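You operate a simulated robot arm through the tools that you are given. There is no shell and no other tool. Be economical: measure what you need, move in short steps, check, and stop when the job is done.

You are at the controls of a simulated robot arm. One attempt, no reset.

TASK
Put the twelve by fifteen cover on the top of the wooden bench away on the top of the teal bench. Then take the white cartridge and put it in the orange tub. Then fetch the yellow chock from the top of the yellow bench and set it on the top of the white leaf. Keep to this order. Set down upright: yellow chock.
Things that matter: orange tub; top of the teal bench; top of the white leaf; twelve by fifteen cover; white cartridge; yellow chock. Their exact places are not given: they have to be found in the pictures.

Only the result counts: the job must be done as asked and must still hold three seconds after the hand-in. Knocking over, shifting, dropping, spilling or breaking anything else fails it. Lids that push on must go on centred and level and be pressed home; caps that screw on are set level and turned clockwise until they are tight.

THE ROBOT
A 7-joint arm with a two-finger parallel gripper on a trunk, on a base that drives. Base frame: it is fixed to the floor where the robot stands at the start and does not move with it; the origin is under the middle of the robot, x ahead of it, y to its left, z up; the surface under the hand at the start is at about z = 850. Lengths are in mm, angles in degrees, forces in N, time in s.
With the tool pointing down near the work surface it reaches from about 280 to 720 mm from the robot's upright axis, wherever it stands. Its first joint turns from -166.0 to 166.0 degrees. Places, roughly: orange tub [1000, -1250, 750]; top of the teal bench [2600, -9500, 800]; top of the white leaf [1000, 300, 900]; white cartridge (3x3x7 cm) [2400, -600, 1000]; yellow chock [2500, 2250, 1000]. Payload 1.57 kg.
The tool frame sits at the grasp point between the pads (the TCP): z along the fingers, y along the line on which they close. The tips reach 30 mm beyond it. The gripper opens to 80 mm. The fingers are 17 mm wide and 12 mm thick; the gripper's body (40 by 82 mm) begins 80 mm behind the TCP.
Orientation is that of the tool frame in the base frame, as a unit quaternion [x, y, z, w]. With the fingers straight down and closing along the base's y, the tool's x points along the base's -x, its y along +y and its z along -z.

THE INTERFACE
- The arm moves only by the tool send_rows. Its arguments are lists of equal length, an entry for each row: "claw": the opening in per cent of the stroke, from 0 (shut) to 100 (fully open); "linear": the shift along the base's x, y, z in cm, a list of three; "rotation": the turn, a rotation vector about the base's x, y, z in degrees, a list of three. In form: {"claw": [claw, ...], "linear": [[dx, dy, dz], ...], "rotation": [[wx, wy, wz], ...]}. A call has 1 to 8 rows; each row shifts and turns the commanded pose from where the row before left it. Each row takes 0.2 s and may step no farther than 50 mm and 8.6 degrees from the row before; otherwise, or with a gripper value out of range, the whole call is refused. A pose out of reach is approached as far as the arm can. The call stops where the force on the tool passes 40 N (or 10 N more than at its start, if that is more) or the arm is blocked; 0.2 s more then pass. Each finger travels about 72 mm/s and halts on what it meets, pressing with about 42 N; the grip force reading is that of the motor and also rises with nothing between the fingers. The clock runs only during rows and for 0.2 s after the last one: add rows that do not move to give the fingers time. The reply holds the time, the measured pose of the TCP, the force on the tool along the base axes, the opening and the grip force, in the units named above and with some noise, with the torque about the TCP (base axes, N m) and any sound that the robot's microphone picked up, and new pictures: "show" is both (left out), scene, wrist or none.
- Cameras (640 x 400 px; columns grow to the right, rows downward): "scene" is now at [-0.4, 133.1, 1395.7]; the picture's right is [-0.07, -1.00, 0.00], its down [-0.57, 0.04, -0.82] and it looks along [0.82, -0.06, -0.57] (base axes); focal length 278 px, centre (320, 200). "wrist" rides on the gripper at [72, -7, -122] in the tool frame; the picture's right is [0.09, 1.00, 0.00], its down [-0.84, 0.08, -0.54] and it looks along [-0.54, 0.05, 0.84] (tool axes); focal length 238 px, centre (320, 200).
- raise_lower(by): slides the trunk up (or, below 0, down) by that many mm; the arm and the scene camera ride with it, the base frame stays. It gives what a move gives, with no picture.
- base_move(legs): drives the robot by 1 to 6 legs, each [ahead, left, turn to the left] in mm, mm and degrees, along the robot's own axes; the way and the turn of a leg run together, so that a leg with both is an arc; at most 1500 mm and 180 degrees a leg. The arm and the cameras ride along, it lands a little off, and it stops where it bumps. It gives what a move gives, and a new picture of the scene camera.
- turn_head(pan, tilt): turns the head with the scene camera to pan (to the left, within 86 degrees either way) and tilt (down, from -29 to 69), counted from straight ahead of the robot. It gives what a move gives, and a new picture of the scene camera.
- point_at(camera, pixels): for up to 12 pixels [column, row] of the newest picture of that camera ("zoom" is the newest enlarged one), the place [x, y, z] in the base frame of the surface seen there, good to about 3 mm. No time passes.
- enlarge(camera, box): a new picture of the part [left, top, right, bottom] of that camera's present view, enlarged. No time passes.
- job_done(): hands the job in; it is judged then, once.

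Go step by step. Measure first, check grasps and placings, and put right what went wrong. The budget is 110 turns and 260 pictures, counting those below and the enlarged ones. Unless the task says otherwise, let go and move clear before handing in, and close with one line.

The tools are called after ">>>" as name(argument=value, ...) on one line, values as JSON. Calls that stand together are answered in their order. send_rows: Moves the arm, as the interface text tells. Its arguments: {"type":"object","properties":{"claw":{"type":"array","items":{"type":"number"}},"linear":{"type":"array","items":{"type":"array","items":{"type":"number"}}},"rotation":{"type":"array","items":{"type":"array","items":{"type":"number"}}},"show":{"type":"string","enum":["both","scene","wrist","none"]}},"required":["claw","linear","rotation"]} The other tools are called the same way: raise_lower (by) slides the trunk up or down; base_move (legs) drives the base; turn_head (pan, tilt) turns the head that bears the scene camera; point_at (camera, pixels) gives the place of the surface under pixels of a picture; enlarge (camera, box) takes an enlarged picture of a part of a camera's view; job_done () hands the job in.

At the start:

```text
clock: 0.0
eef_pos: [350.2, 215.9, 1150.5]
orientation: [0.0, 1.0, 0.0, -0.001]
contact_force: [-0.2, -0.4, 0.3]
ft_torque: [-0.04, 0.01, -0.04]
gripper_width: 80.0
finger_force: 0.0
trunk travel left (down, up): [-50.0, 65.0]
robot x, y, heading: [-0.6, -0.9, -0.0]
head pan, tilt: [2.7, 43.7]
```

scene: 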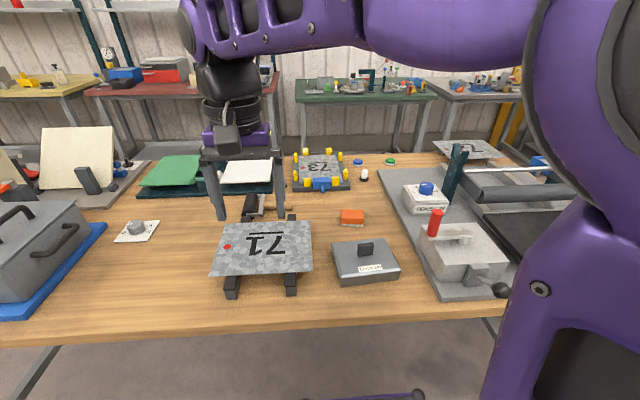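
wrist: 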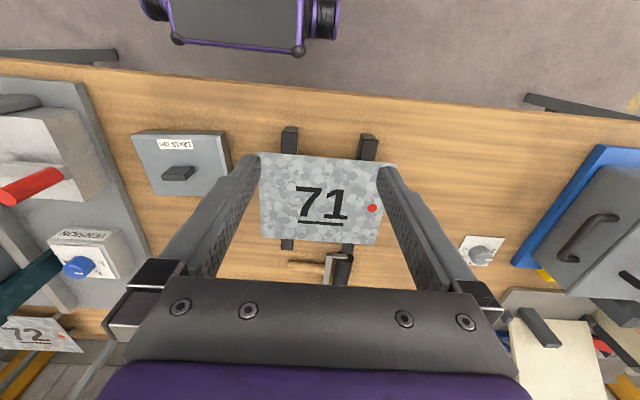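

The grey cover with a small knob and a label sits at scene (365,262). I'll enlarge it and measure it.

>>> enlarge(camera="scene", box=[280, 130, 540, 310])

>>> point_at(camera="scene", pixels=[[364, 249], [366, 244], [333, 245], [389, 241], [341, 285], [399, 279], [350, 265], [320, 310], [372, 268], [230, 170], [320, 170], [380, 85]])

>>> enlarge(camera="wrist", box=[100, 110, 260, 210])

```text
2.22 times, centred on (410, 220) of scene
```

zoom: 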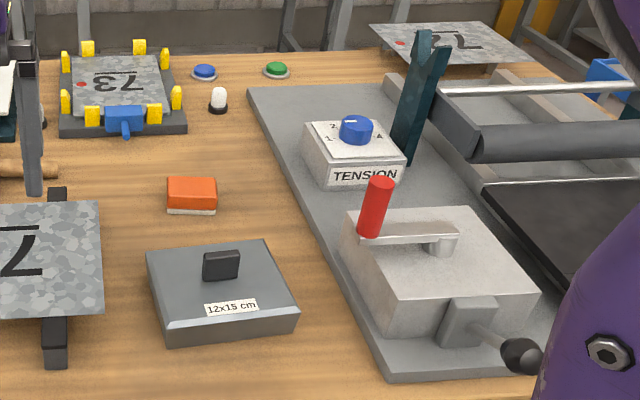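

```text
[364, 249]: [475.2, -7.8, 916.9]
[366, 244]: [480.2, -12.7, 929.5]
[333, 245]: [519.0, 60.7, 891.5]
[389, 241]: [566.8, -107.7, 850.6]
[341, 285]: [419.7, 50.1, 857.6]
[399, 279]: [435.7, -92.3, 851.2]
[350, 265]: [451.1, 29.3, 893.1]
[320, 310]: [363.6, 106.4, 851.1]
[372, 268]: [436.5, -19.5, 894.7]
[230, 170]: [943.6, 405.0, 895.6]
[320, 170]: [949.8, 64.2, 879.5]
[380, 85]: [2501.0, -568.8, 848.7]
```

```text
4.00 times, centred on (180, 160) of wrist
```

zoom: 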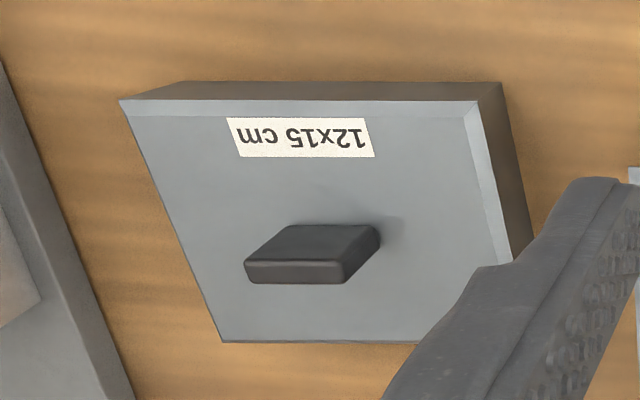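

The knob is near (478,-10), with its top at about z 930 and the cover top at z 892. I'll measure the knob's edges in the wrist zoom.

>>> point_at(camera="zoom", pixels=[[250, 262], [345, 266], [375, 232], [295, 228], [310, 245], [298, 275], [135, 108], [465, 108], [225, 335], [415, 338]])

>>> turn_head(pan=-80, tilt=15)

>>> turn_head(pan=-40, tilt=15)

>>> turn_head(pan=50, tilt=20)

```text
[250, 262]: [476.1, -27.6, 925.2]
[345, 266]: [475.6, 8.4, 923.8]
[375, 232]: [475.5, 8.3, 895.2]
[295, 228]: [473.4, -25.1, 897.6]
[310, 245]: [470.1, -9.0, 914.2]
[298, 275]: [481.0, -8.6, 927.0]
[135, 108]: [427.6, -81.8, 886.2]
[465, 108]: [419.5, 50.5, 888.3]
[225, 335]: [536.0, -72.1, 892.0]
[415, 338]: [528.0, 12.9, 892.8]
```

```text
clock: 1.6
eef_pos: [350.9, 216.0, 1150.9]
orientation: [0.0, 1.0, -0.001, -0.002]
contact_force: [0.6, -0.1, 0.2]
ft_torque: [0.05, 0.01, -0.03]
gripper_width: 79.9
finger_force: 0.0
trunk travel left (down, up): [-50.0, 65.0]
robot x, y, heading: [-0.2, -1.3, 0.1]
head pan, tilt: [-80.0, 15.0]
```

scene: 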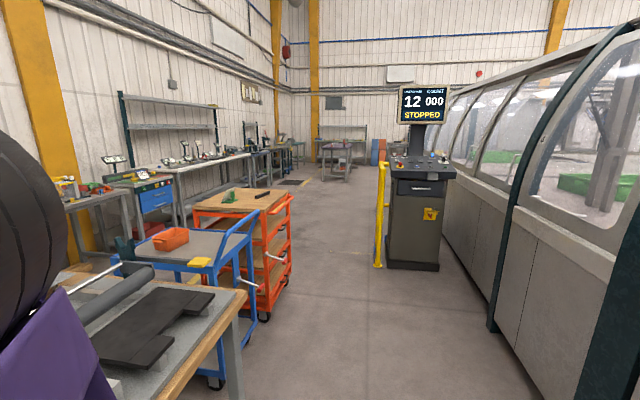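

```text
clock: 2.6
eef_pos: [350.4, 216.7, 1151.4]
orientation: [0.0, 1.0, 0.0, -0.001]
contact_force: [0.6, 0.0, -0.8]
ft_torque: [0.01, -0.01, 0.03]
gripper_width: 80.3
finger_force: 0.1
trunk travel left (down, up): [-50.0, 65.0]
robot x, y, heading: [0.5, -0.1, -0.0]
head pan, tilt: [-40.0, 15.0]
```

scene: 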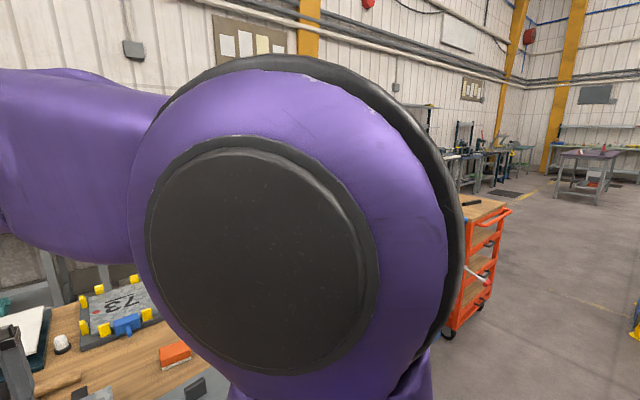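

```text
clock: 4.3
eef_pos: [351.8, 215.5, 1149.1]
orientation: [0.0, 1.0, 0.0, -0.005]
contact_force: [0.4, 0.1, 0.6]
ft_torque: [0.0, 0.01, 0.01]
gripper_width: 80.0
finger_force: 0.1
trunk travel left (down, up): [-50.0, 65.0]
robot x, y, heading: [-0.6, 3.0, 0.1]
head pan, tilt: [50.0, 20.0]
```

scene: 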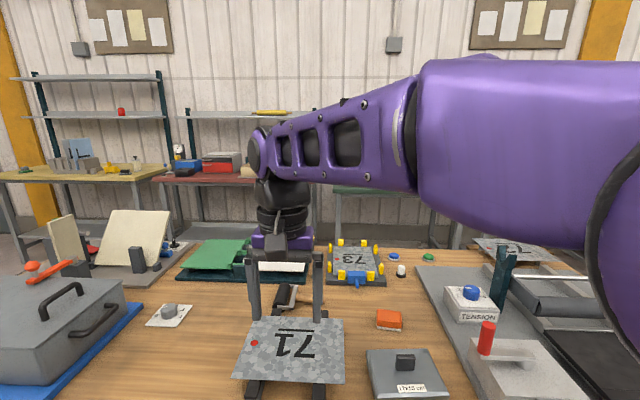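

The knob measures roughly x 474–487, y −27 to 8 and z 892–928, with about 3° of yaw. I'll move above it, grip along y and look again.

>>> send_rows(claw=[100, 100, 100, 100, 100, 100, 100], linear=[[2.17, -3.77, -1.6], [2.17, -3.77, -1.6], [2.17, -3.77, -1.6], [2.17, -3.77, -1.6], [2.17, -3.77, -1.6], [2.17, -3.77, -1.6], [0, 0, 0]], rotation=[[0, 0, 0.6], [0, 0, 0.6], [0, 0, 0.6], [0, 0, 0.6], [0, 0, 0.6], [0, 0, 0.6], [0, 0, 0]], show="wrist")

```text
clock: 5.9
eef_pos: [482.5, -10.1, 1055.1]
orientation: [-0.031, 1.0, 0.0, -0.001]
contact_force: [0.5, 0.3, -0.8]
ft_torque: [-0.01, -0.02, -0.04]
gripper_width: 80.2
finger_force: 0.1
trunk travel left (down, up): [-50.0, 65.0]
robot x, y, heading: [0.5, -1.2, -0.0]
head pan, tilt: [50.0, 20.0]
```

wrist: 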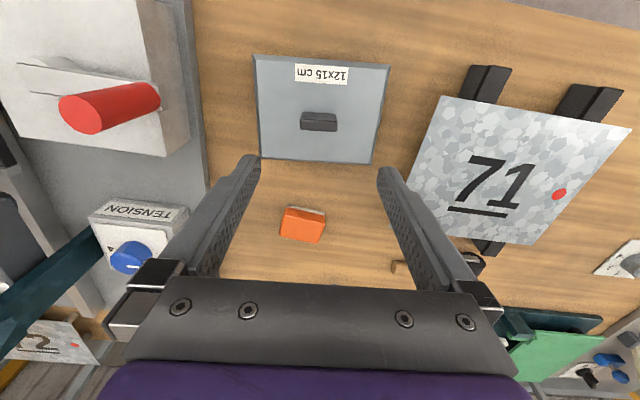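

The knob is at (318,120) and still looks a few degrees off the tool. I'll measure the edges.

>>> enlarge(camera="wrist", box=[240, 40, 400, 170])

>>> point_at(camera="wrist", pixels=[[258, 57], [388, 68], [264, 156], [370, 161], [303, 125], [334, 127], [318, 116], [318, 128], [304, 120], [319, 123]])

```text
3.08 times, centred on (320, 105) of wrist
```

zoom: 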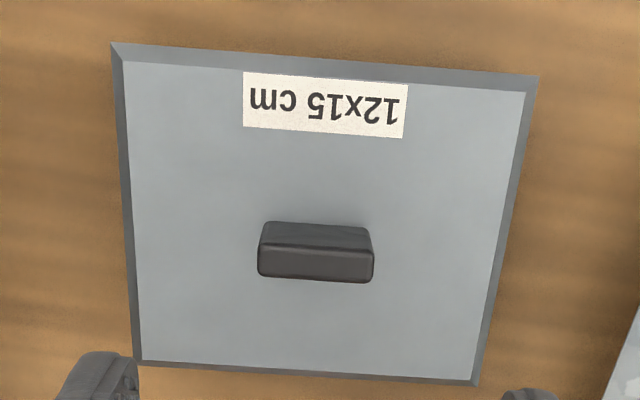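

```text
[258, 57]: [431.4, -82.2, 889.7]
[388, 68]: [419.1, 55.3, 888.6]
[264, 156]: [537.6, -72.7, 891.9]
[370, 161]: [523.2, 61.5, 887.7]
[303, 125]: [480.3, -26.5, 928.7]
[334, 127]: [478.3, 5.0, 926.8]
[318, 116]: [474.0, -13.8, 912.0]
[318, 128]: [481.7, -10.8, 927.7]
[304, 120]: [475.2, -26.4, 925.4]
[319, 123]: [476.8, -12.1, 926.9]
```

The cover's yaw is about 5.3° and the knob centre is (480,−10). I'll add 1.8° of yaw, descend to z 926 and grip.

>>> send_rows(claw=[100, 100, 100, 100, 100], linear=[[-0.2, -0.1, -4], [0, 0, -4], [0, 0, -3], [0, 0, -1.9], [0, 0, 0]], rotation=[[0, 0, 1.8], [0, 0, 0], [0, 0, 0], [0, 0, 0], [0, 0, 0]], show="wrist")

>>> send_rows(claw=[0, 0, 0, 0, 0, 0], linear=[[0, 0, 0], [0, 0, 0], [0, 0, 0], [0, 0, 0], [0, 0, 0], [0, 0, 0]], rotation=[[0, 0, 0], [0, 0, 0], [0, 0, 0], [0, 0, 0], [0, 0, 0], [0, 0, 0]], show="wrist")

```text
clock: 7.1
eef_pos: [478.7, -10.9, 925.2]
orientation: [-0.047, 0.999, 0.0, -0.002]
contact_force: [0.1, -0.3, 0.5]
ft_torque: [0.03, -0.01, -0.03]
gripper_width: 79.7
finger_force: 0.1
trunk travel left (down, up): [-50.0, 65.0]
robot x, y, heading: [1.1, -0.3, 0.0]
head pan, tilt: [50.0, 20.0]
```

wrist: 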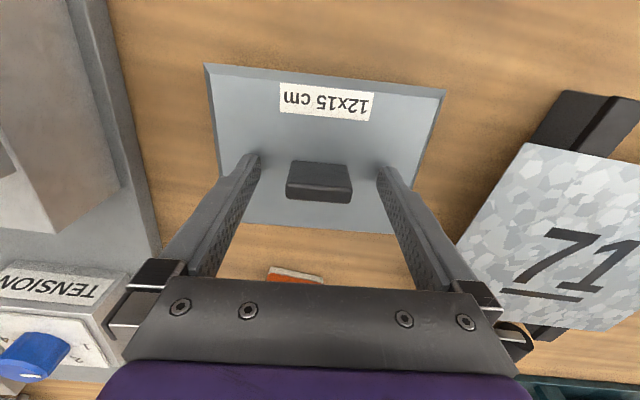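

```text
clock: 8.5
eef_pos: [479.9, -11.0, 924.9]
orientation: [-0.047, 0.999, 0.0, -0.001]
contact_force: [-0.4, 0.0, 0.0]
ft_torque: [-0.07, -0.03, -0.03]
gripper_width: 39.3
finger_force: 42.4
trunk travel left (down, up): [-50.0, 65.0]
robot x, y, heading: [0.3, 1.3, 0.0]
head pan, tilt: [50.0, 20.0]
```

wrist: 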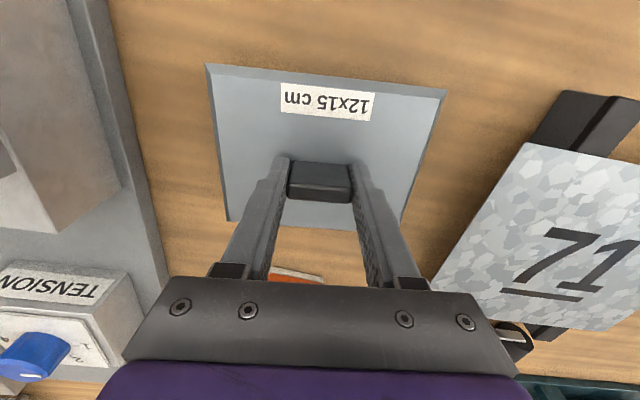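

The knob is held at 39 mm. I'll lift it.

>>> send_rows(claw=[0, 0, 0, 0, 0, 0, 0, 0], linear=[[0, 0, 1], [0, 0, 2], [0, 0, 3], [0, 0, 3], [0, 0, 4], [0, 0, 4], [-2, 0, 3], [-3, 0, 0]], rotation=[[0, 0, 0], [0, 0, 0], [0, 0, 0], [0, 0, 0], [0, 0, 0], [0, 0, 0], [0, 0, 0], [0, 0, 0]], show="wrist")

>>> turn_head(pan=-80, tilt=15)

```text
clock: 10.3
eef_pos: [427.6, -10.3, 1128.5]
orientation: [-0.047, 0.999, -0.001, -0.002]
contact_force: [0.2, -0.5, -3.0]
ft_torque: [0.02, -0.01, -0.01]
gripper_width: 39.6
finger_force: 41.8
trunk travel left (down, up): [-50.0, 65.0]
robot x, y, heading: [-2.8, -2.2, -0.2]
head pan, tilt: [50.0, 20.0]
```

wrist: 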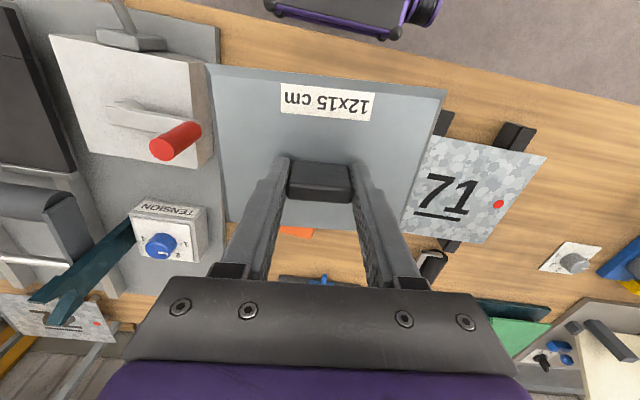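

```text
clock: 12.4
eef_pos: [429.6, -11.7, 1125.4]
orientation: [-0.048, 0.999, 0.001, -0.003]
contact_force: [0.1, -0.3, -3.1]
ft_torque: [0.03, -0.01, -0.04]
gripper_width: 39.3
finger_force: 42.0
trunk travel left (down, up): [-50.0, 65.0]
robot x, y, heading: [1.8, 2.1, 0.1]
head pan, tilt: [-80.0, 15.0]
```

scene: 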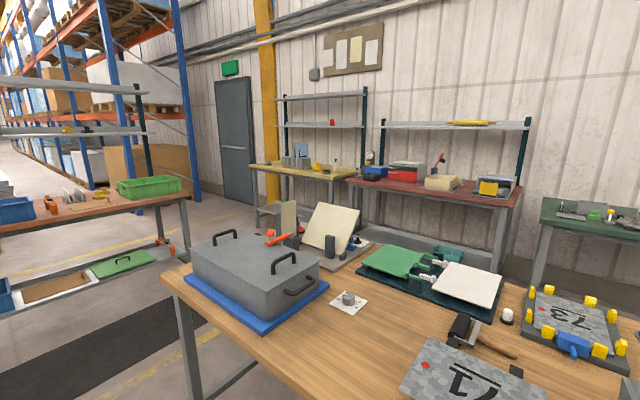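

The cover is held and weighs about 3 N. The last picture was taken before the head had settled, so I'll look right again to plan the drive.

>>> turn_head(pan=-80, tilt=15)

>>> point_at(camera="scene", pixels=[[170, 237], [227, 367], [265, 315], [376, 265], [390, 265], [438, 268], [492, 330], [340, 300], [340, 200], [345, 145], [350, 180], [290, 150]])

>>> enlarge(camera="scene", box=[230, 80, 470, 230])

```text
clock: 13.0
eef_pos: [428.7, -11.4, 1125.6]
orientation: [-0.047, 0.999, 0.001, -0.002]
contact_force: [-0.4, 0.4, -2.3]
ft_torque: [-0.02, 0.0, -0.02]
gripper_width: 39.3
finger_force: 41.8
trunk travel left (down, up): [-50.0, 65.0]
robot x, y, heading: [0.2, 1.3, -0.0]
head pan, tilt: [-80.0, 15.0]
```

scene: 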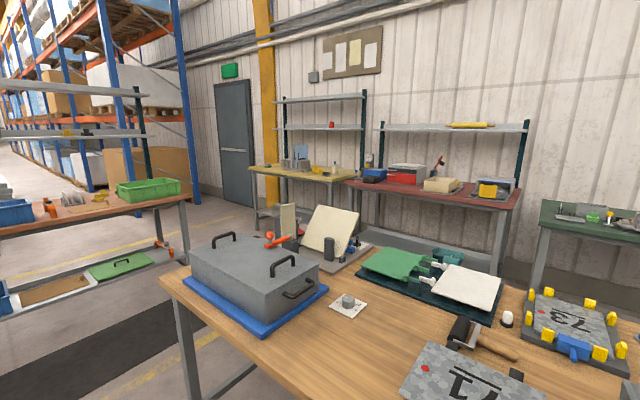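

```text
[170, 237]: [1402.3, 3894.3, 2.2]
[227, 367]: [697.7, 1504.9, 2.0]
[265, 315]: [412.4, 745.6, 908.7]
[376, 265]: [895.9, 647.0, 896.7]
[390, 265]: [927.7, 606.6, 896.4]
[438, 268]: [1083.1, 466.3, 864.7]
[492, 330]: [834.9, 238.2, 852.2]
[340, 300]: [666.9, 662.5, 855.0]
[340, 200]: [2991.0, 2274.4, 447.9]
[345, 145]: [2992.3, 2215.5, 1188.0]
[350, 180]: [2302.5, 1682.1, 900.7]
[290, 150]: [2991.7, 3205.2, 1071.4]
```

```text
2.67 times, centred on (350, 155) of scene
```

zoom: 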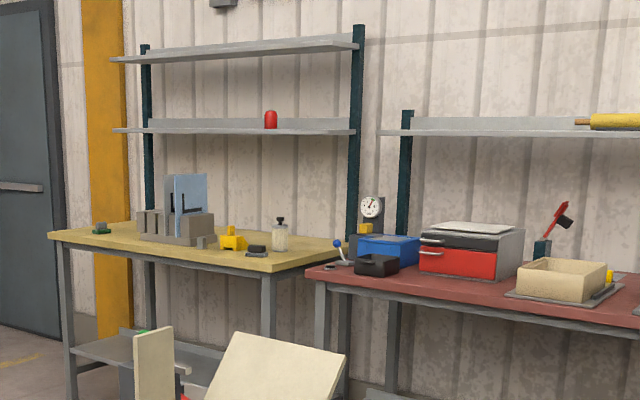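

The reply says pan −80, but the picture plainly looks left. I'll turn the head to a different angle to see how it behaves.

>>> turn_head(pan=-60, tilt=20)

```text
clock: 13.8
eef_pos: [428.3, -10.4, 1125.8]
orientation: [-0.047, 0.999, 0.001, -0.003]
contact_force: [-0.4, 0.9, -3.4]
ft_torque: [0.01, 0.01, 0.01]
gripper_width: 39.4
finger_force: 41.8
trunk travel left (down, up): [-50.0, 65.0]
robot x, y, heading: [-1.0, 0.1, -0.2]
head pan, tilt: [-60.0, 20.0]
```

scene: 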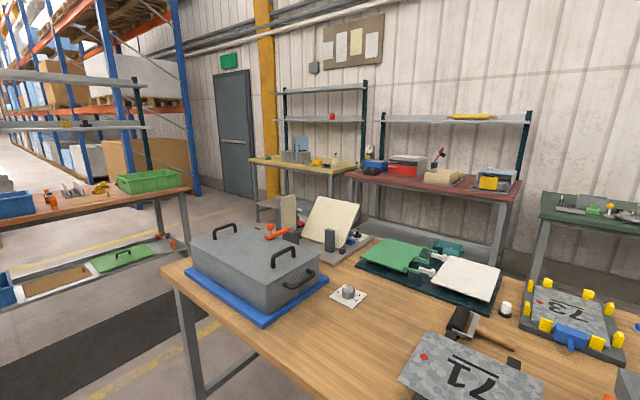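

The tilt changes but the pan doesn't, so the arm is probably blocking the head. Before driving I'll check the robot's own base outline from the wrist view at (350,20).

>>> point_at(camera="wrist", pixels=[[275, 8], [330, 22], [390, 34], [425, 12], [440, 60], [480, 30], [250, 30], [190, 5]])

>>> turn_head(pan=10, tilt=69)

```text
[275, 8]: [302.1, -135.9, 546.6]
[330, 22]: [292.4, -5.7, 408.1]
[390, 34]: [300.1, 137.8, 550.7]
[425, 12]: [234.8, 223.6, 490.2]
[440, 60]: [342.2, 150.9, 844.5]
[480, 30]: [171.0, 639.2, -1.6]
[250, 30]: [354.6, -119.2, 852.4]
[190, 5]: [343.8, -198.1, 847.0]
```

```text
clock: 15.2
eef_pos: [428.5, -10.4, 1127.5]
orientation: [-0.047, 0.999, 0.0, -0.002]
contact_force: [0.0, -0.4, -3.0]
ft_torque: [-0.01, 0.04, -0.02]
gripper_width: 39.4
finger_force: 42.1
trunk travel left (down, up): [-50.0, 65.0]
robot x, y, heading: [4.5, 0.3, 0.1]
head pan, tilt: [10.0, 68.8]
```

scene: 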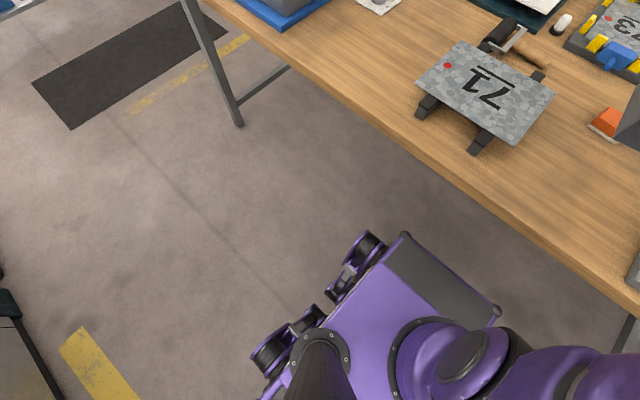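

The base reaches x≈300 and y≈±220, and the bench edge is at about x 345. I'll back off 300 mm and turn right 90° to look down the aisle.

>>> base_move(legs=[[-300, 0, 0], [0, 0, -90]])

>>> turn_head(pan=10, tilt=20)

```text
clock: 21.1
eef_pos: [-297.0, -427.9, 1126.3]
orientation: [0.661, 0.75, 0.002, -0.002]
contact_force: [0.1, 0.3, -2.3]
ft_torque: [0.01, 0.02, 0.03]
gripper_width: 39.4
finger_force: 42.2
trunk travel left (down, up): [-50.0, 65.0]
robot x, y, heading: [-299.0, 0.7, -88.7]
head pan, tilt: [10.0, 68.8]
```

scene: 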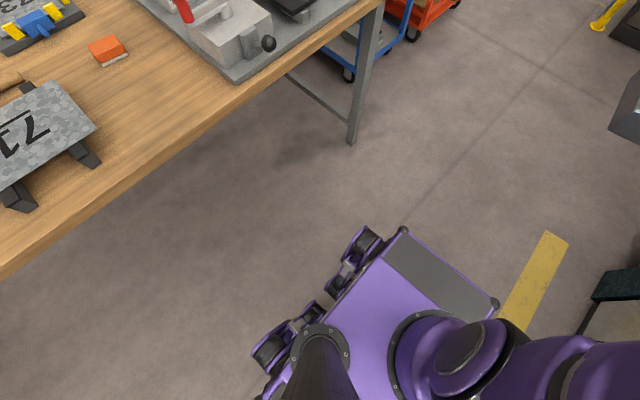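

```text
clock: 22.3
eef_pos: [-297.9, -430.0, 1119.8]
orientation: [0.663, 0.749, 0.01, -0.008]
contact_force: [-0.1, 0.2, -2.9]
ft_torque: [0.04, 0.02, 0.04]
gripper_width: 39.4
finger_force: 42.3
trunk travel left (down, up): [-50.0, 65.0]
robot x, y, heading: [-298.2, -0.7, -88.4]
head pan, tilt: [10.0, 20.0]
```

scene: 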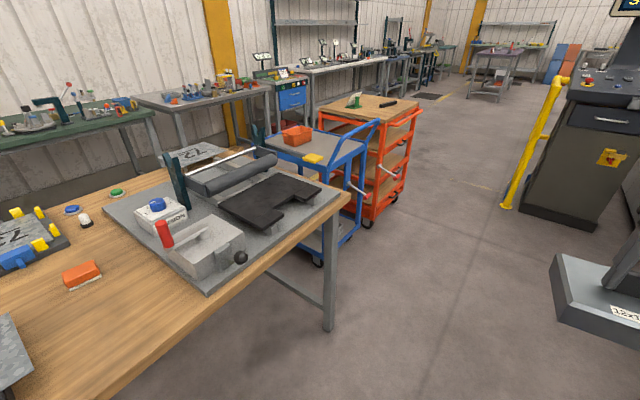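

The aisle is visible: the post foot is at (505,205) and the carts are in the middle. I'll measure them before driving.

>>> point_at(camera="scene", pixels=[[505, 207], [525, 212], [318, 262], [370, 225], [398, 190], [330, 328], [296, 135], [312, 158], [560, 300], [490, 95], [435, 98], [520, 60]])

>>> enlarge(camera="scene", box=[380, 0, 620, 150])

>>> enlarge(camera="scene", box=[100, 40, 420, 200])

```text
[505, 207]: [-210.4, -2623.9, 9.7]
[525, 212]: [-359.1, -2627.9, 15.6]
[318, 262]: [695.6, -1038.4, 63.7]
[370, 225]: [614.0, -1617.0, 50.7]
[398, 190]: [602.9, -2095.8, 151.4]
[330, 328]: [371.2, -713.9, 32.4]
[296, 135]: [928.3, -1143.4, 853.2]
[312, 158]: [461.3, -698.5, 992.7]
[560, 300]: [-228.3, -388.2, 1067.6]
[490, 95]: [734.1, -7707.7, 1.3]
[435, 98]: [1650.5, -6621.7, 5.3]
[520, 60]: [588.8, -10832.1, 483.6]
```

```text
2.67 times, centred on (500, 75) of scene
```

zoom: 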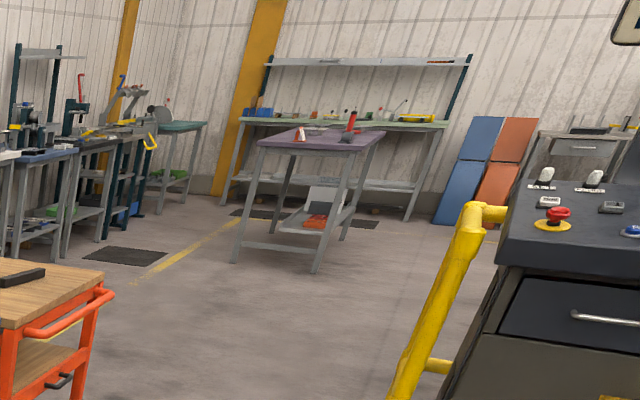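

```text
2.00 times, centred on (260, 120) of scene
```

zoom: 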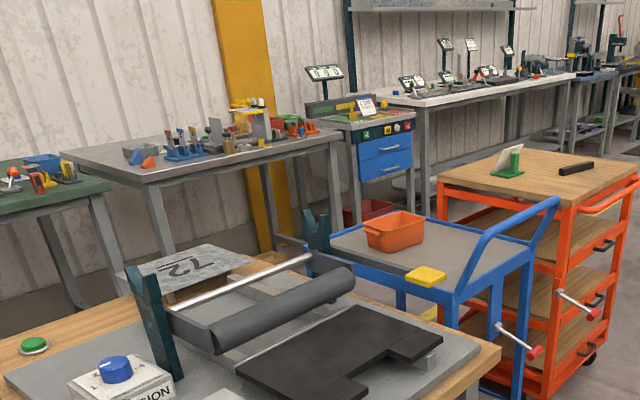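

The teal bench is in the far left corner, at about (2600,−9500). I'll drive down the aisle between the post (x −210) and the orange cart (x 600).

>>> base_move(legs=[[900, 300, 0], [700, 150, 0], [1400, 0, 0]])

```text
clock: 37.2
eef_pos: [201.8, -3394.4, 1119.5]
orientation: [0.667, 0.745, 0.009, -0.007]
contact_force: [-0.1, -0.3, -3.0]
ft_torque: [0.0, 0.01, 0.02]
gripper_width: 39.5
finger_force: 42.2
trunk travel left (down, up): [-50.0, 65.0]
robot x, y, heading: [204.4, -2965.9, -88.9]
head pan, tilt: [10.0, 20.0]
```

scene: 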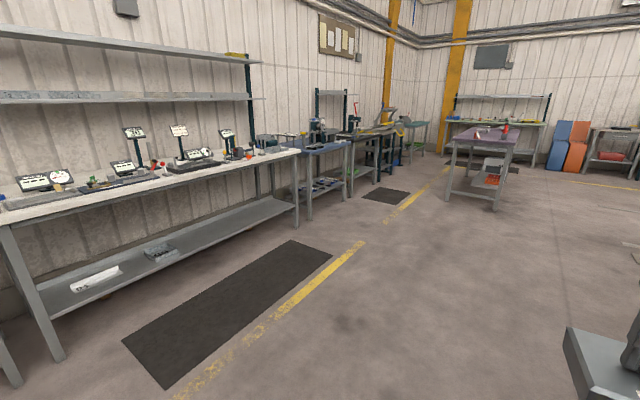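

The aisle opens out here, with the teal bench at about (412,123). I'll measure it and the purple table's legs.

>>> point_at(camera="scene", pixels=[[408, 124], [424, 124], [402, 165], [416, 158], [446, 202], [495, 212], [516, 188], [380, 182], [300, 225], [318, 222], [440, 150], [330, 250]])

>>> enlarge(camera="scene", box=[340, 80, 540, 220])

```text
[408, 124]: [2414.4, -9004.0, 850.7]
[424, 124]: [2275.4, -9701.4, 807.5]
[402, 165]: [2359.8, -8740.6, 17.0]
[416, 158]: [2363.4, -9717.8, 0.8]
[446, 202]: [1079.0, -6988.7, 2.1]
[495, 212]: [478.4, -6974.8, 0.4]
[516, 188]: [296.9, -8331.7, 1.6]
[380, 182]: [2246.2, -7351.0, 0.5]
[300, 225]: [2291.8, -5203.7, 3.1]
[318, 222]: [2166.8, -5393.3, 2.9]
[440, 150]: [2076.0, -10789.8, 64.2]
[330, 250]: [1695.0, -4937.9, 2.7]
```

```text
2.86 times, centred on (440, 150) of scene
```

zoom: 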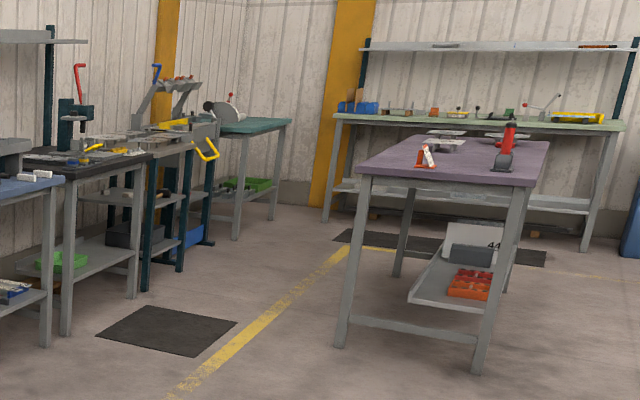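

The purple table spans x 300–1080 and the wall benches' fronts are at about x 2170, so I'll drive down the middle at about x 1640.

>>> base_move(legs=[[1400, 700, 0], [1400, 650, 0], [1500, 0, 0], [1400, 0, 0]])

```text
refused: leg 1 is longer than a leg can be; nothing moved
```

>>> base_move(legs=[[1250, 650, 0], [1250, 650, 0], [1500, 0, 0], [1500, 0, 0]])

```text
clock: 65.0
eef_pos: [1649.7, -8869.8, 1116.9]
orientation: [0.662, 0.75, 0.011, -0.008]
contact_force: [-1.1, -0.2, -2.4]
ft_torque: [0.0, -0.04, 0.02]
gripper_width: 39.4
finger_force: 41.7
trunk travel left (down, up): [-50.0, 65.0]
robot x, y, heading: [1648.7, -8438.8, -88.4]
head pan, tilt: [10.0, 20.0]
```

scene: 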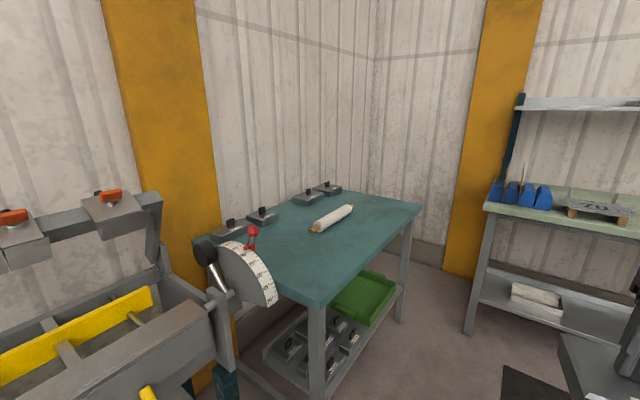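

I'm next to the teal bench, and the front right part of its top, around (370,215), is free. I'll measure its edges and contents.

>>> point_at(camera="scene", pixels=[[418, 206], [318, 300], [315, 230], [352, 207], [270, 290], [380, 215], [350, 240], [325, 192], [360, 265], [400, 210], [320, 260], [404, 320]])

```text
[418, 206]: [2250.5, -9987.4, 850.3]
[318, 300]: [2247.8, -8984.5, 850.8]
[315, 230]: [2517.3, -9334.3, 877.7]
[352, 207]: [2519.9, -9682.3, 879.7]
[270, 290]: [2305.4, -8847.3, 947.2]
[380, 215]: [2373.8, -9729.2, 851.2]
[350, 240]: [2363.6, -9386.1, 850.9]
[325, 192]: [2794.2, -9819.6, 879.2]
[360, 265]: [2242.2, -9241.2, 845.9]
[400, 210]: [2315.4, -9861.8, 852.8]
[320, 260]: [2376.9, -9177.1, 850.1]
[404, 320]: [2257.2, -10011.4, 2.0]
```

The bench top is at z 851 with its front edge at x 2248, and the free strip is around (2370,−9500). I'll drive alongside, turn to face it and close in.

>>> base_move(legs=[[1060, 0, 0], [0, 0, 88.4], [200, 0, 0]])

>>> turn_head(pan=30, tilt=50)

```text
clock: 75.4
eef_pos: [2304.5, -9513.7, 1115.5]
orientation: [-0.038, 0.999, 0.002, -0.016]
contact_force: [-0.6, -0.2, -2.5]
ft_torque: [0.01, -0.01, -0.06]
gripper_width: 39.3
finger_force: 42.1
trunk travel left (down, up): [-50.0, 65.0]
robot x, y, heading: [1876.3, -9491.0, -0.9]
head pan, tilt: [10.0, 20.0]
```

scene: 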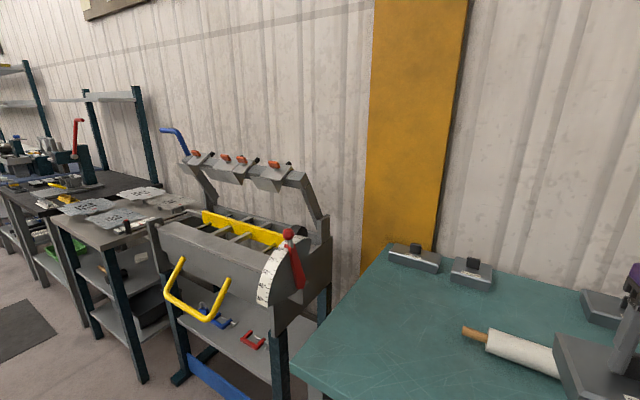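

```text
clock: 76.4
eef_pos: [2305.5, -9512.9, 1116.4]
orientation: [-0.039, 0.999, 0.003, -0.016]
contact_force: [0.7, -0.5, -1.9]
ft_torque: [-0.02, 0.01, 0.01]
gripper_width: 39.4
finger_force: 42.6
trunk travel left (down, up): [-50.0, 65.0]
robot x, y, heading: [1875.3, -9497.5, -1.3]
head pan, tilt: [30.0, 50.0]
```

scene: 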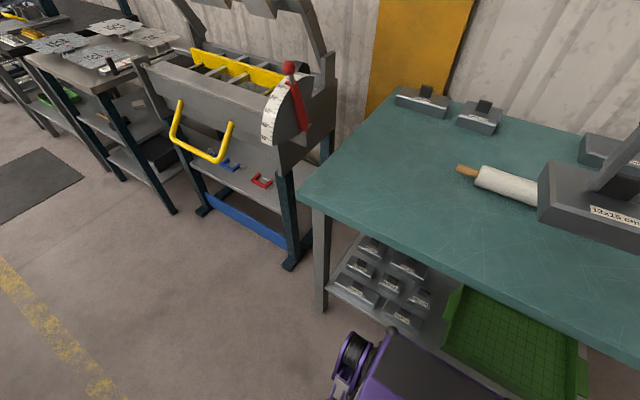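

The view is still at pan of about 40, and the tool leans about 1.8°, probably because the head is pressing on the arm. I'll move forward 6 cm and partway down, then check.

>>> send_rows(claw=[0, 0, 0, 0, 0], linear=[[2, 0, 0], [2, 0, -2], [2, 0, -4], [0, 0, -4], [0, 0, 0]], rotation=[[0, 0, 0], [0, 0, 0], [0, 0, 0], [0, 0, 0], [0, 0, 0]])

```text
clock: 77.6
eef_pos: [2363.8, -9512.3, 1013.2]
orientation: [-0.038, 0.999, 0.002, -0.016]
contact_force: [0.3, -0.6, -2.4]
ft_torque: [0.0, 0.0, 0.02]
gripper_width: 39.6
finger_force: 42.1
trunk travel left (down, up): [-50.0, 65.0]
robot x, y, heading: [1873.3, -9492.9, -1.1]
head pan, tilt: [30.0, 50.0]
```

scene: 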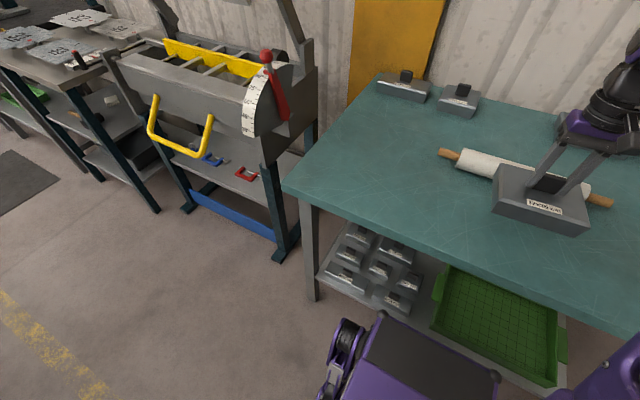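
wrist: 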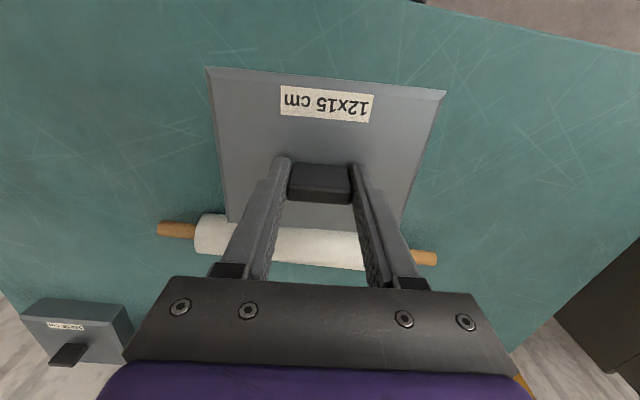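

The head is free now. I'll level the tool by −1.8° about y and descend, with a gentle finish.

>>> send_rows(claw=[0, 0, 0, 0, 0, 0], linear=[[0, 0, -3], [0, 0, -2.5], [0, 0, -1.5], [0, 0, -1], [0, 0, 0], [0, 0, 0]], rotation=[[0, -1.8, 0], [0, 0, 0], [0, 0, 0], [0, 0, 0], [0, 0, 0], [0, 0, 0]], show="scene")

```text
clock: 79.0
eef_pos: [2365.0, -9512.1, 935.4]
orientation: [-0.038, 0.999, 0.001, -0.001]
contact_force: [-0.8, 0.0, -2.3]
ft_torque: [0.01, 0.0, -0.01]
gripper_width: 39.6
finger_force: 41.5
trunk travel left (down, up): [-50.0, 65.0]
robot x, y, heading: [1875.0, -9493.0, -0.9]
head pan, tilt: [30.0, 50.0]
```

scene: 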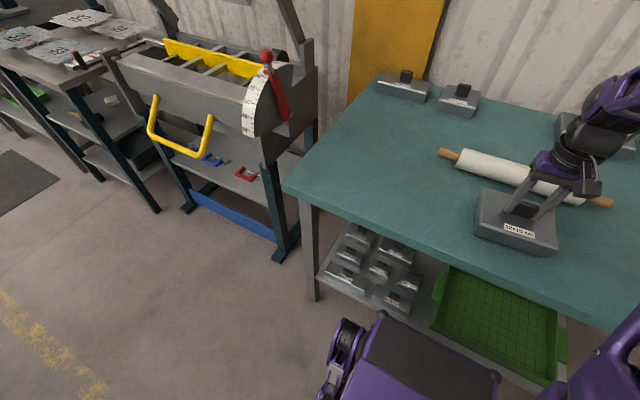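

About 10 mm remains, so I'll lower in small steps until it touches.

>>> send_rows(claw=[0, 0, 0, 0, 0, 0], linear=[[0, 0, -0.4], [0, 0, -0.3], [0, 0, -0.15], [0, 0, -0.1], [0, 0, 0], [0, 0, 0]], rotation=[[0, 0, 0], [0, 0, 0], [0, 0, 0], [0, 0, 0], [0, 0, 0], [0, 0, 0]], show="none")

```text
clock: 80.4
eef_pos: [2363.7, -9512.5, 926.1]
orientation: [-0.039, 0.999, 0.002, 0.0]
contact_force: [0.8, 0.0, -2.8]
ft_torque: [0.02, 0.05, 0.03]
gripper_width: 39.3
finger_force: 41.8
trunk travel left (down, up): [-50.0, 65.0]
robot x, y, heading: [1873.9, -9495.2, -1.0]
head pan, tilt: [30.0, 50.0]
```

>>> send_rows(claw=[0, 0, 0, 0], linear=[[0, 0, -0.1], [0, 0, -0.1], [0, 0, -0.1], [0, 0, 0]], rotation=[[0, 0, 0], [0, 0, 0], [0, 0, 0], [0, 0, 0]], show="none")

```text
clock: 81.4
eef_pos: [2365.3, -9512.5, 925.1]
orientation: [-0.038, 0.999, 0.002, 0.002]
contact_force: [-1.9, 3.6, 24.2]
ft_torque: [-0.49, 0.94, -0.06]
gripper_width: 39.6
finger_force: 41.7
trunk travel left (down, up): [-50.0, 65.0]
robot x, y, heading: [1877.1, -9493.4, -0.9]
head pan, tilt: [30.0, 50.0]
```

It has touched, with +24 N upward. I'll ease off 1 mm, open and retreat upward.

>>> send_rows(claw=[0, 10, 50, 100, 100, 100, 100, 100], linear=[[0, 0, 0.15], [0, 0, 0], [0, 0, 0], [0, 0, 0], [0, 0, 0], [0, 0, 3], [0, 0, 4], [0, 0, 4]], rotation=[[0, 0, 0], [0, 0, 0], [0, 0, 0], [0, 0, 0], [0, 0, 0], [0, 0, 0], [0, 0, 0], [0, 0, 0]])

```text
clock: 83.2
eef_pos: [2365.5, -9512.8, 1034.4]
orientation: [-0.038, 0.999, 0.002, -0.001]
contact_force: [-0.6, -0.7, -0.3]
ft_torque: [0.0, 0.02, 0.04]
gripper_width: 80.0
finger_force: 0.0
trunk travel left (down, up): [-50.0, 65.0]
robot x, y, heading: [1870.0, -9492.2, -1.1]
head pan, tilt: [30.0, 50.0]
```

scene: 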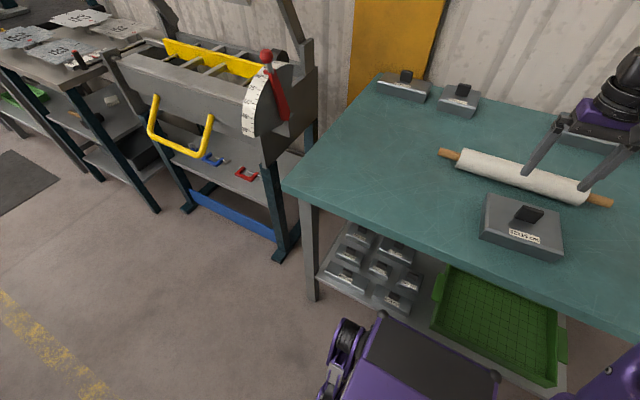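
wrist: 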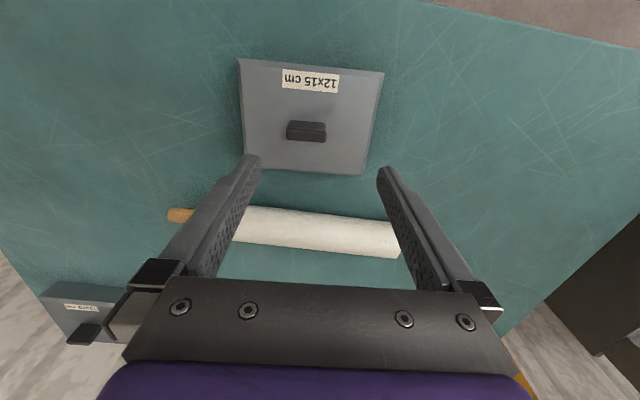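

The cover is standing on the teal bench. I'll retract the arm to a high travel pose, like the start pose, so the head can move freely.

>>> send_rows(claw=[100, 100, 100, 100, 100, 100, 100], linear=[[0, 0, 4], [0, 0, 4], [-2.5, 3.6, 1], [-2.5, 3.6, 1], [-2.5, 3.6, 1], [-2.5, 3.6, 1], [-2.5, 3.6, 0]], rotation=[[0, 0, 0], [0, 0, 0], [0, 0, 0], [0, 0, 0], [0, 0, 0], [0, 0, 0], [0, 0, 0]], show="none")

>>> base_move(legs=[[-230, 0, 0], [0, 0, 91]])

>>> turn_head(pan=0, tilt=15)

```text
clock: 84.6
eef_pos: [2282.0, -9372.9, 1086.5]
orientation: [-0.034, 0.996, -0.008, -0.085]
contact_force: [0.2, -0.2, -0.3]
ft_torque: [0.04, -0.02, 0.03]
gripper_width: 79.7
finger_force: 0.1
trunk travel left (down, up): [-50.0, 65.0]
robot x, y, heading: [1876.4, -9493.6, -1.1]
head pan, tilt: [30.0, 50.0]
stopped in row 7: the arm was blocked; the commanded pose is now the measured one
```

```text
clock: 90.3
eef_pos: [1520.1, -9084.0, 1089.1]
orientation: [0.732, -0.676, 0.065, 0.052]
contact_force: [1.1, -0.9, 0.1]
ft_torque: [-0.01, -0.01, -0.01]
gripper_width: 79.8
finger_force: 0.0
trunk travel left (down, up): [-50.0, 65.0]
robot x, y, heading: [1645.8, -9487.7, 89.8]
head pan, tilt: [30.0, 50.0]
```

scene: 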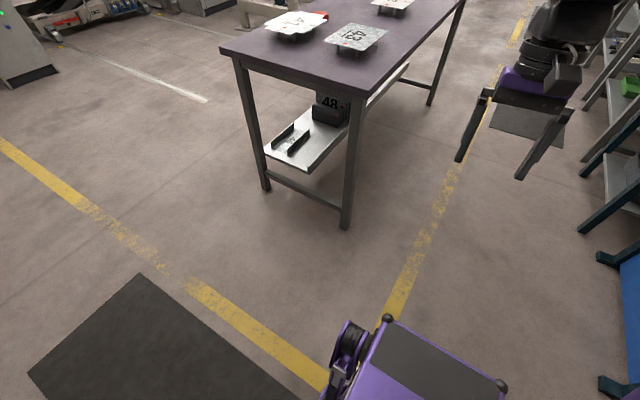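

```text
clock: 91.3
eef_pos: [1520.4, -9084.7, 1089.1]
orientation: [0.733, -0.675, 0.064, 0.051]
contact_force: [-0.8, 0.8, -0.5]
ft_torque: [0.01, 0.02, -0.01]
gripper_width: 80.1
finger_force: 0.1
trunk travel left (down, up): [-50.0, 65.0]
robot x, y, heading: [1645.2, -9491.0, 90.1]
head pan, tilt: [0.0, 15.0]
```

scene: 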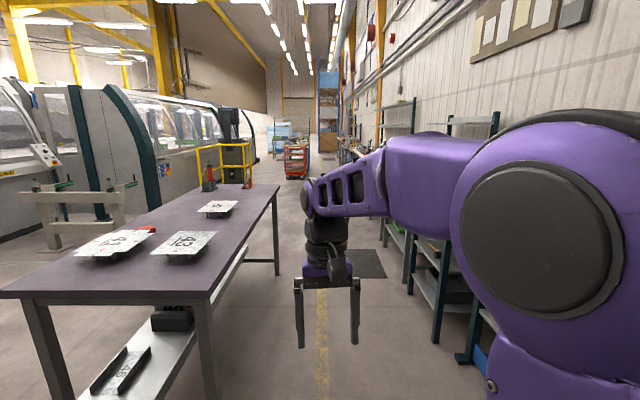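

The lane ahead is clear, with the purple table on the left. I'll drive back up the aisle.

>>> base_move(legs=[[1500, 0, 0], [1500, 0, 0], [1500, 0, 0], [1500, 0, 0], [400, 0, 0]])

>>> enlarge(camera="scene", box=[160, 100, 480, 300])

```text
clock: 121.8
eef_pos: [1586.3, -2696.5, 1087.3]
orientation: [0.737, -0.671, 0.064, 0.052]
contact_force: [0.4, -0.3, 0.0]
ft_torque: [0.0, -0.03, -0.02]
gripper_width: 79.9
finger_force: 0.1
trunk travel left (down, up): [-50.0, 65.0]
robot x, y, heading: [1715.4, -3102.6, 90.3]
head pan, tilt: [0.0, 15.0]
```

scene: 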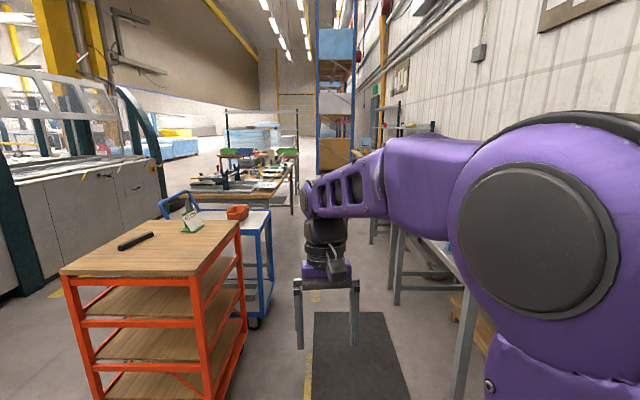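

```text
2.00 times, centred on (320, 200) of scene
```

zoom: 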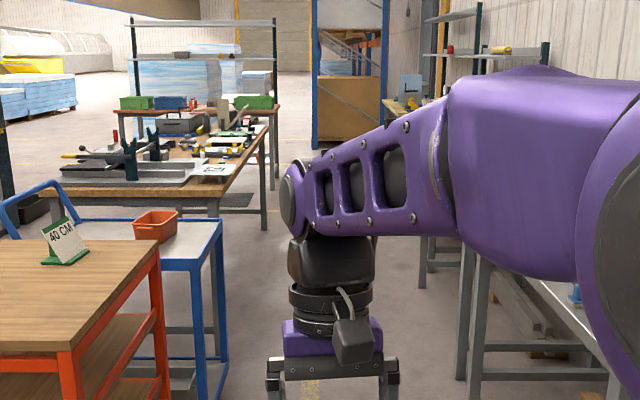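

The lane passes between the carts and the wall benches. I'll measure its width.

>>> point_at(camera="scene", pixels=[[243, 350], [258, 322], [270, 280], [292, 210], [460, 385], [396, 300], [372, 240], [235, 213], [240, 225], [190, 225], [372, 330], [440, 235]])

>>> turn_head(pan=-60, tilt=25)

```text
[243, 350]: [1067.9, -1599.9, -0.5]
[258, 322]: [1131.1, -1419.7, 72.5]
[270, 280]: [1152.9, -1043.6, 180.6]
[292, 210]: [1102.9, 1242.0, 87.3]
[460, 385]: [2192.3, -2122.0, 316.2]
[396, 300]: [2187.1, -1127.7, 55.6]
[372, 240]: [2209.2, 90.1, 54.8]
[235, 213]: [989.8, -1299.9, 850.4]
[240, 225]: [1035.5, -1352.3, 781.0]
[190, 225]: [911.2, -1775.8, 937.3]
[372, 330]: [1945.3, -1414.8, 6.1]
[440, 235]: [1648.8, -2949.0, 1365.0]
```

```text
clock: 123.2
eef_pos: [1585.8, -2697.1, 1087.6]
orientation: [0.736, -0.672, 0.064, 0.052]
contact_force: [-0.5, -0.5, 0.3]
ft_torque: [0.0, 0.01, -0.02]
gripper_width: 79.9
finger_force: 0.1
trunk travel left (down, up): [-50.0, 65.0]
robot x, y, heading: [1716.4, -3100.5, 90.5]
head pan, tilt: [-60.0, 25.0]
```

scene: 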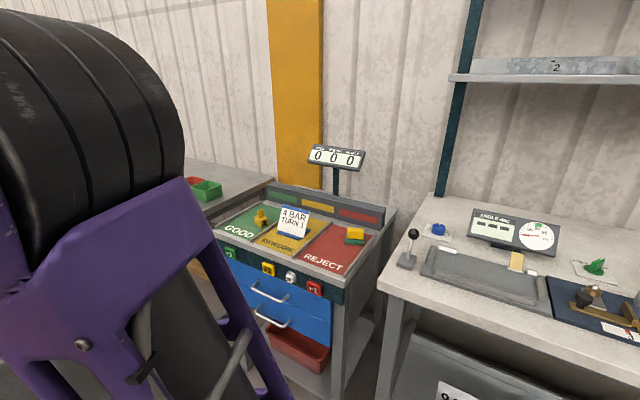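

The lane is x 1150–2187, and I'm at x 1716. I'll drive up beside the grey bench at y≈−650 and turn to face it.

>>> base_move(legs=[[1400, 20, 0], [1050, 20, 0], [0, 0, -90]])

>>> turn_head(pan=10, tilt=35)

```text
clock: 139.1
eef_pos: [2073.7, -517.5, 1087.2]
orientation: [-0.044, 0.996, -0.009, -0.082]
contact_force: [-0.1, 0.6, 0.4]
ft_torque: [0.0, -0.01, -0.02]
gripper_width: 79.9
finger_force: 0.1
trunk travel left (down, up): [-50.0, 65.0]
robot x, y, heading: [1670.3, -650.4, -0.1]
head pan, tilt: [-60.0, 25.0]
```

scene: 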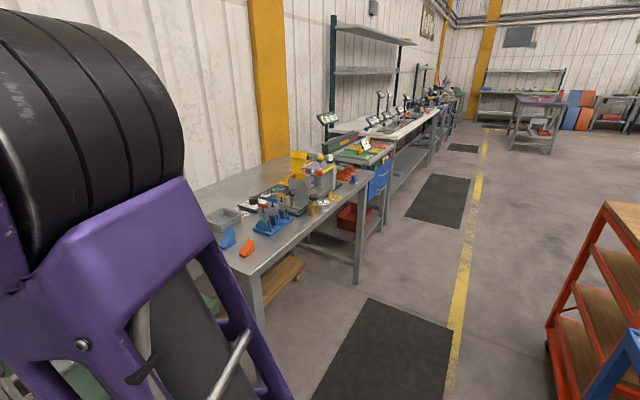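

```text
clock: 140.5
eef_pos: [2073.5, -517.7, 1087.4]
orientation: [-0.044, 0.996, -0.009, -0.082]
contact_force: [-0.3, -0.2, 0.4]
ft_torque: [-0.01, -0.02, 0.02]
gripper_width: 79.9
finger_force: 0.0
trunk travel left (down, up): [-50.0, 65.0]
robot x, y, heading: [1667.0, -647.8, 0.0]
head pan, tilt: [10.0, 35.0]
```

scene: 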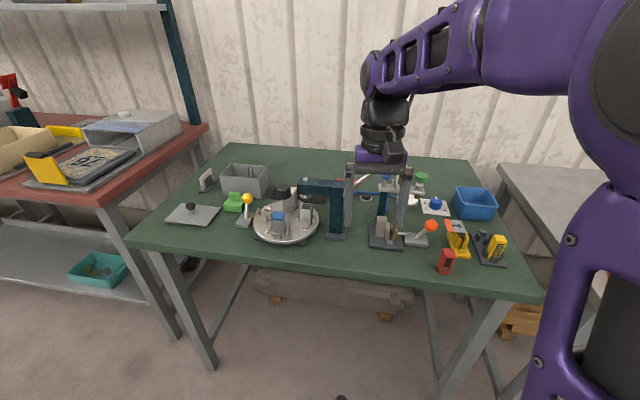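

The green bench is ahead, with the grey bench to its right. I'll enlarge both areas to find the white cartridge.

>>> enlarge(camera="scene", box=[150, 140, 340, 260])

>>> enlarge(camera="scene", box=[330, 150, 530, 290])

>>> point_at(camera="scene", pixels=[[285, 220], [385, 225], [390, 240], [435, 240], [490, 240], [320, 262], [505, 295], [140, 235], [340, 180], [230, 160]])

```text
3.33 times, centred on (245, 200) of scene
```

zoom: 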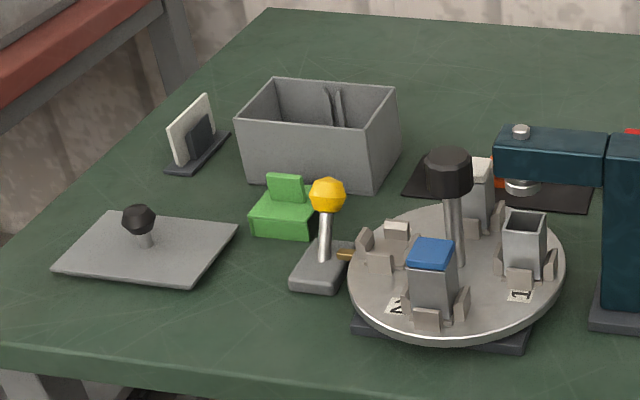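

```text
2.86 times, centred on (430, 220) of scene
```

zoom: 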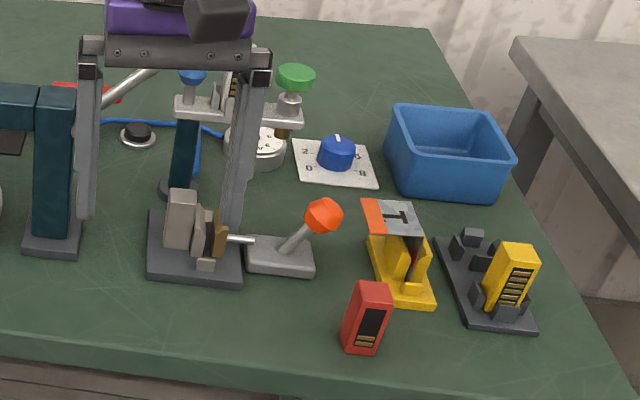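

```text
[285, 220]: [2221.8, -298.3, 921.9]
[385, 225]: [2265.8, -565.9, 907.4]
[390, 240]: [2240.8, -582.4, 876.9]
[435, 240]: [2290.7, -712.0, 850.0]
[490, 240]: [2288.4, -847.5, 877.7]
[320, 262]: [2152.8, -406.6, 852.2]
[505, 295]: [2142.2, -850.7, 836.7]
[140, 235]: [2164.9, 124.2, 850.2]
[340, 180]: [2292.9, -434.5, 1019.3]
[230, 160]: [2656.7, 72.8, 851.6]
```

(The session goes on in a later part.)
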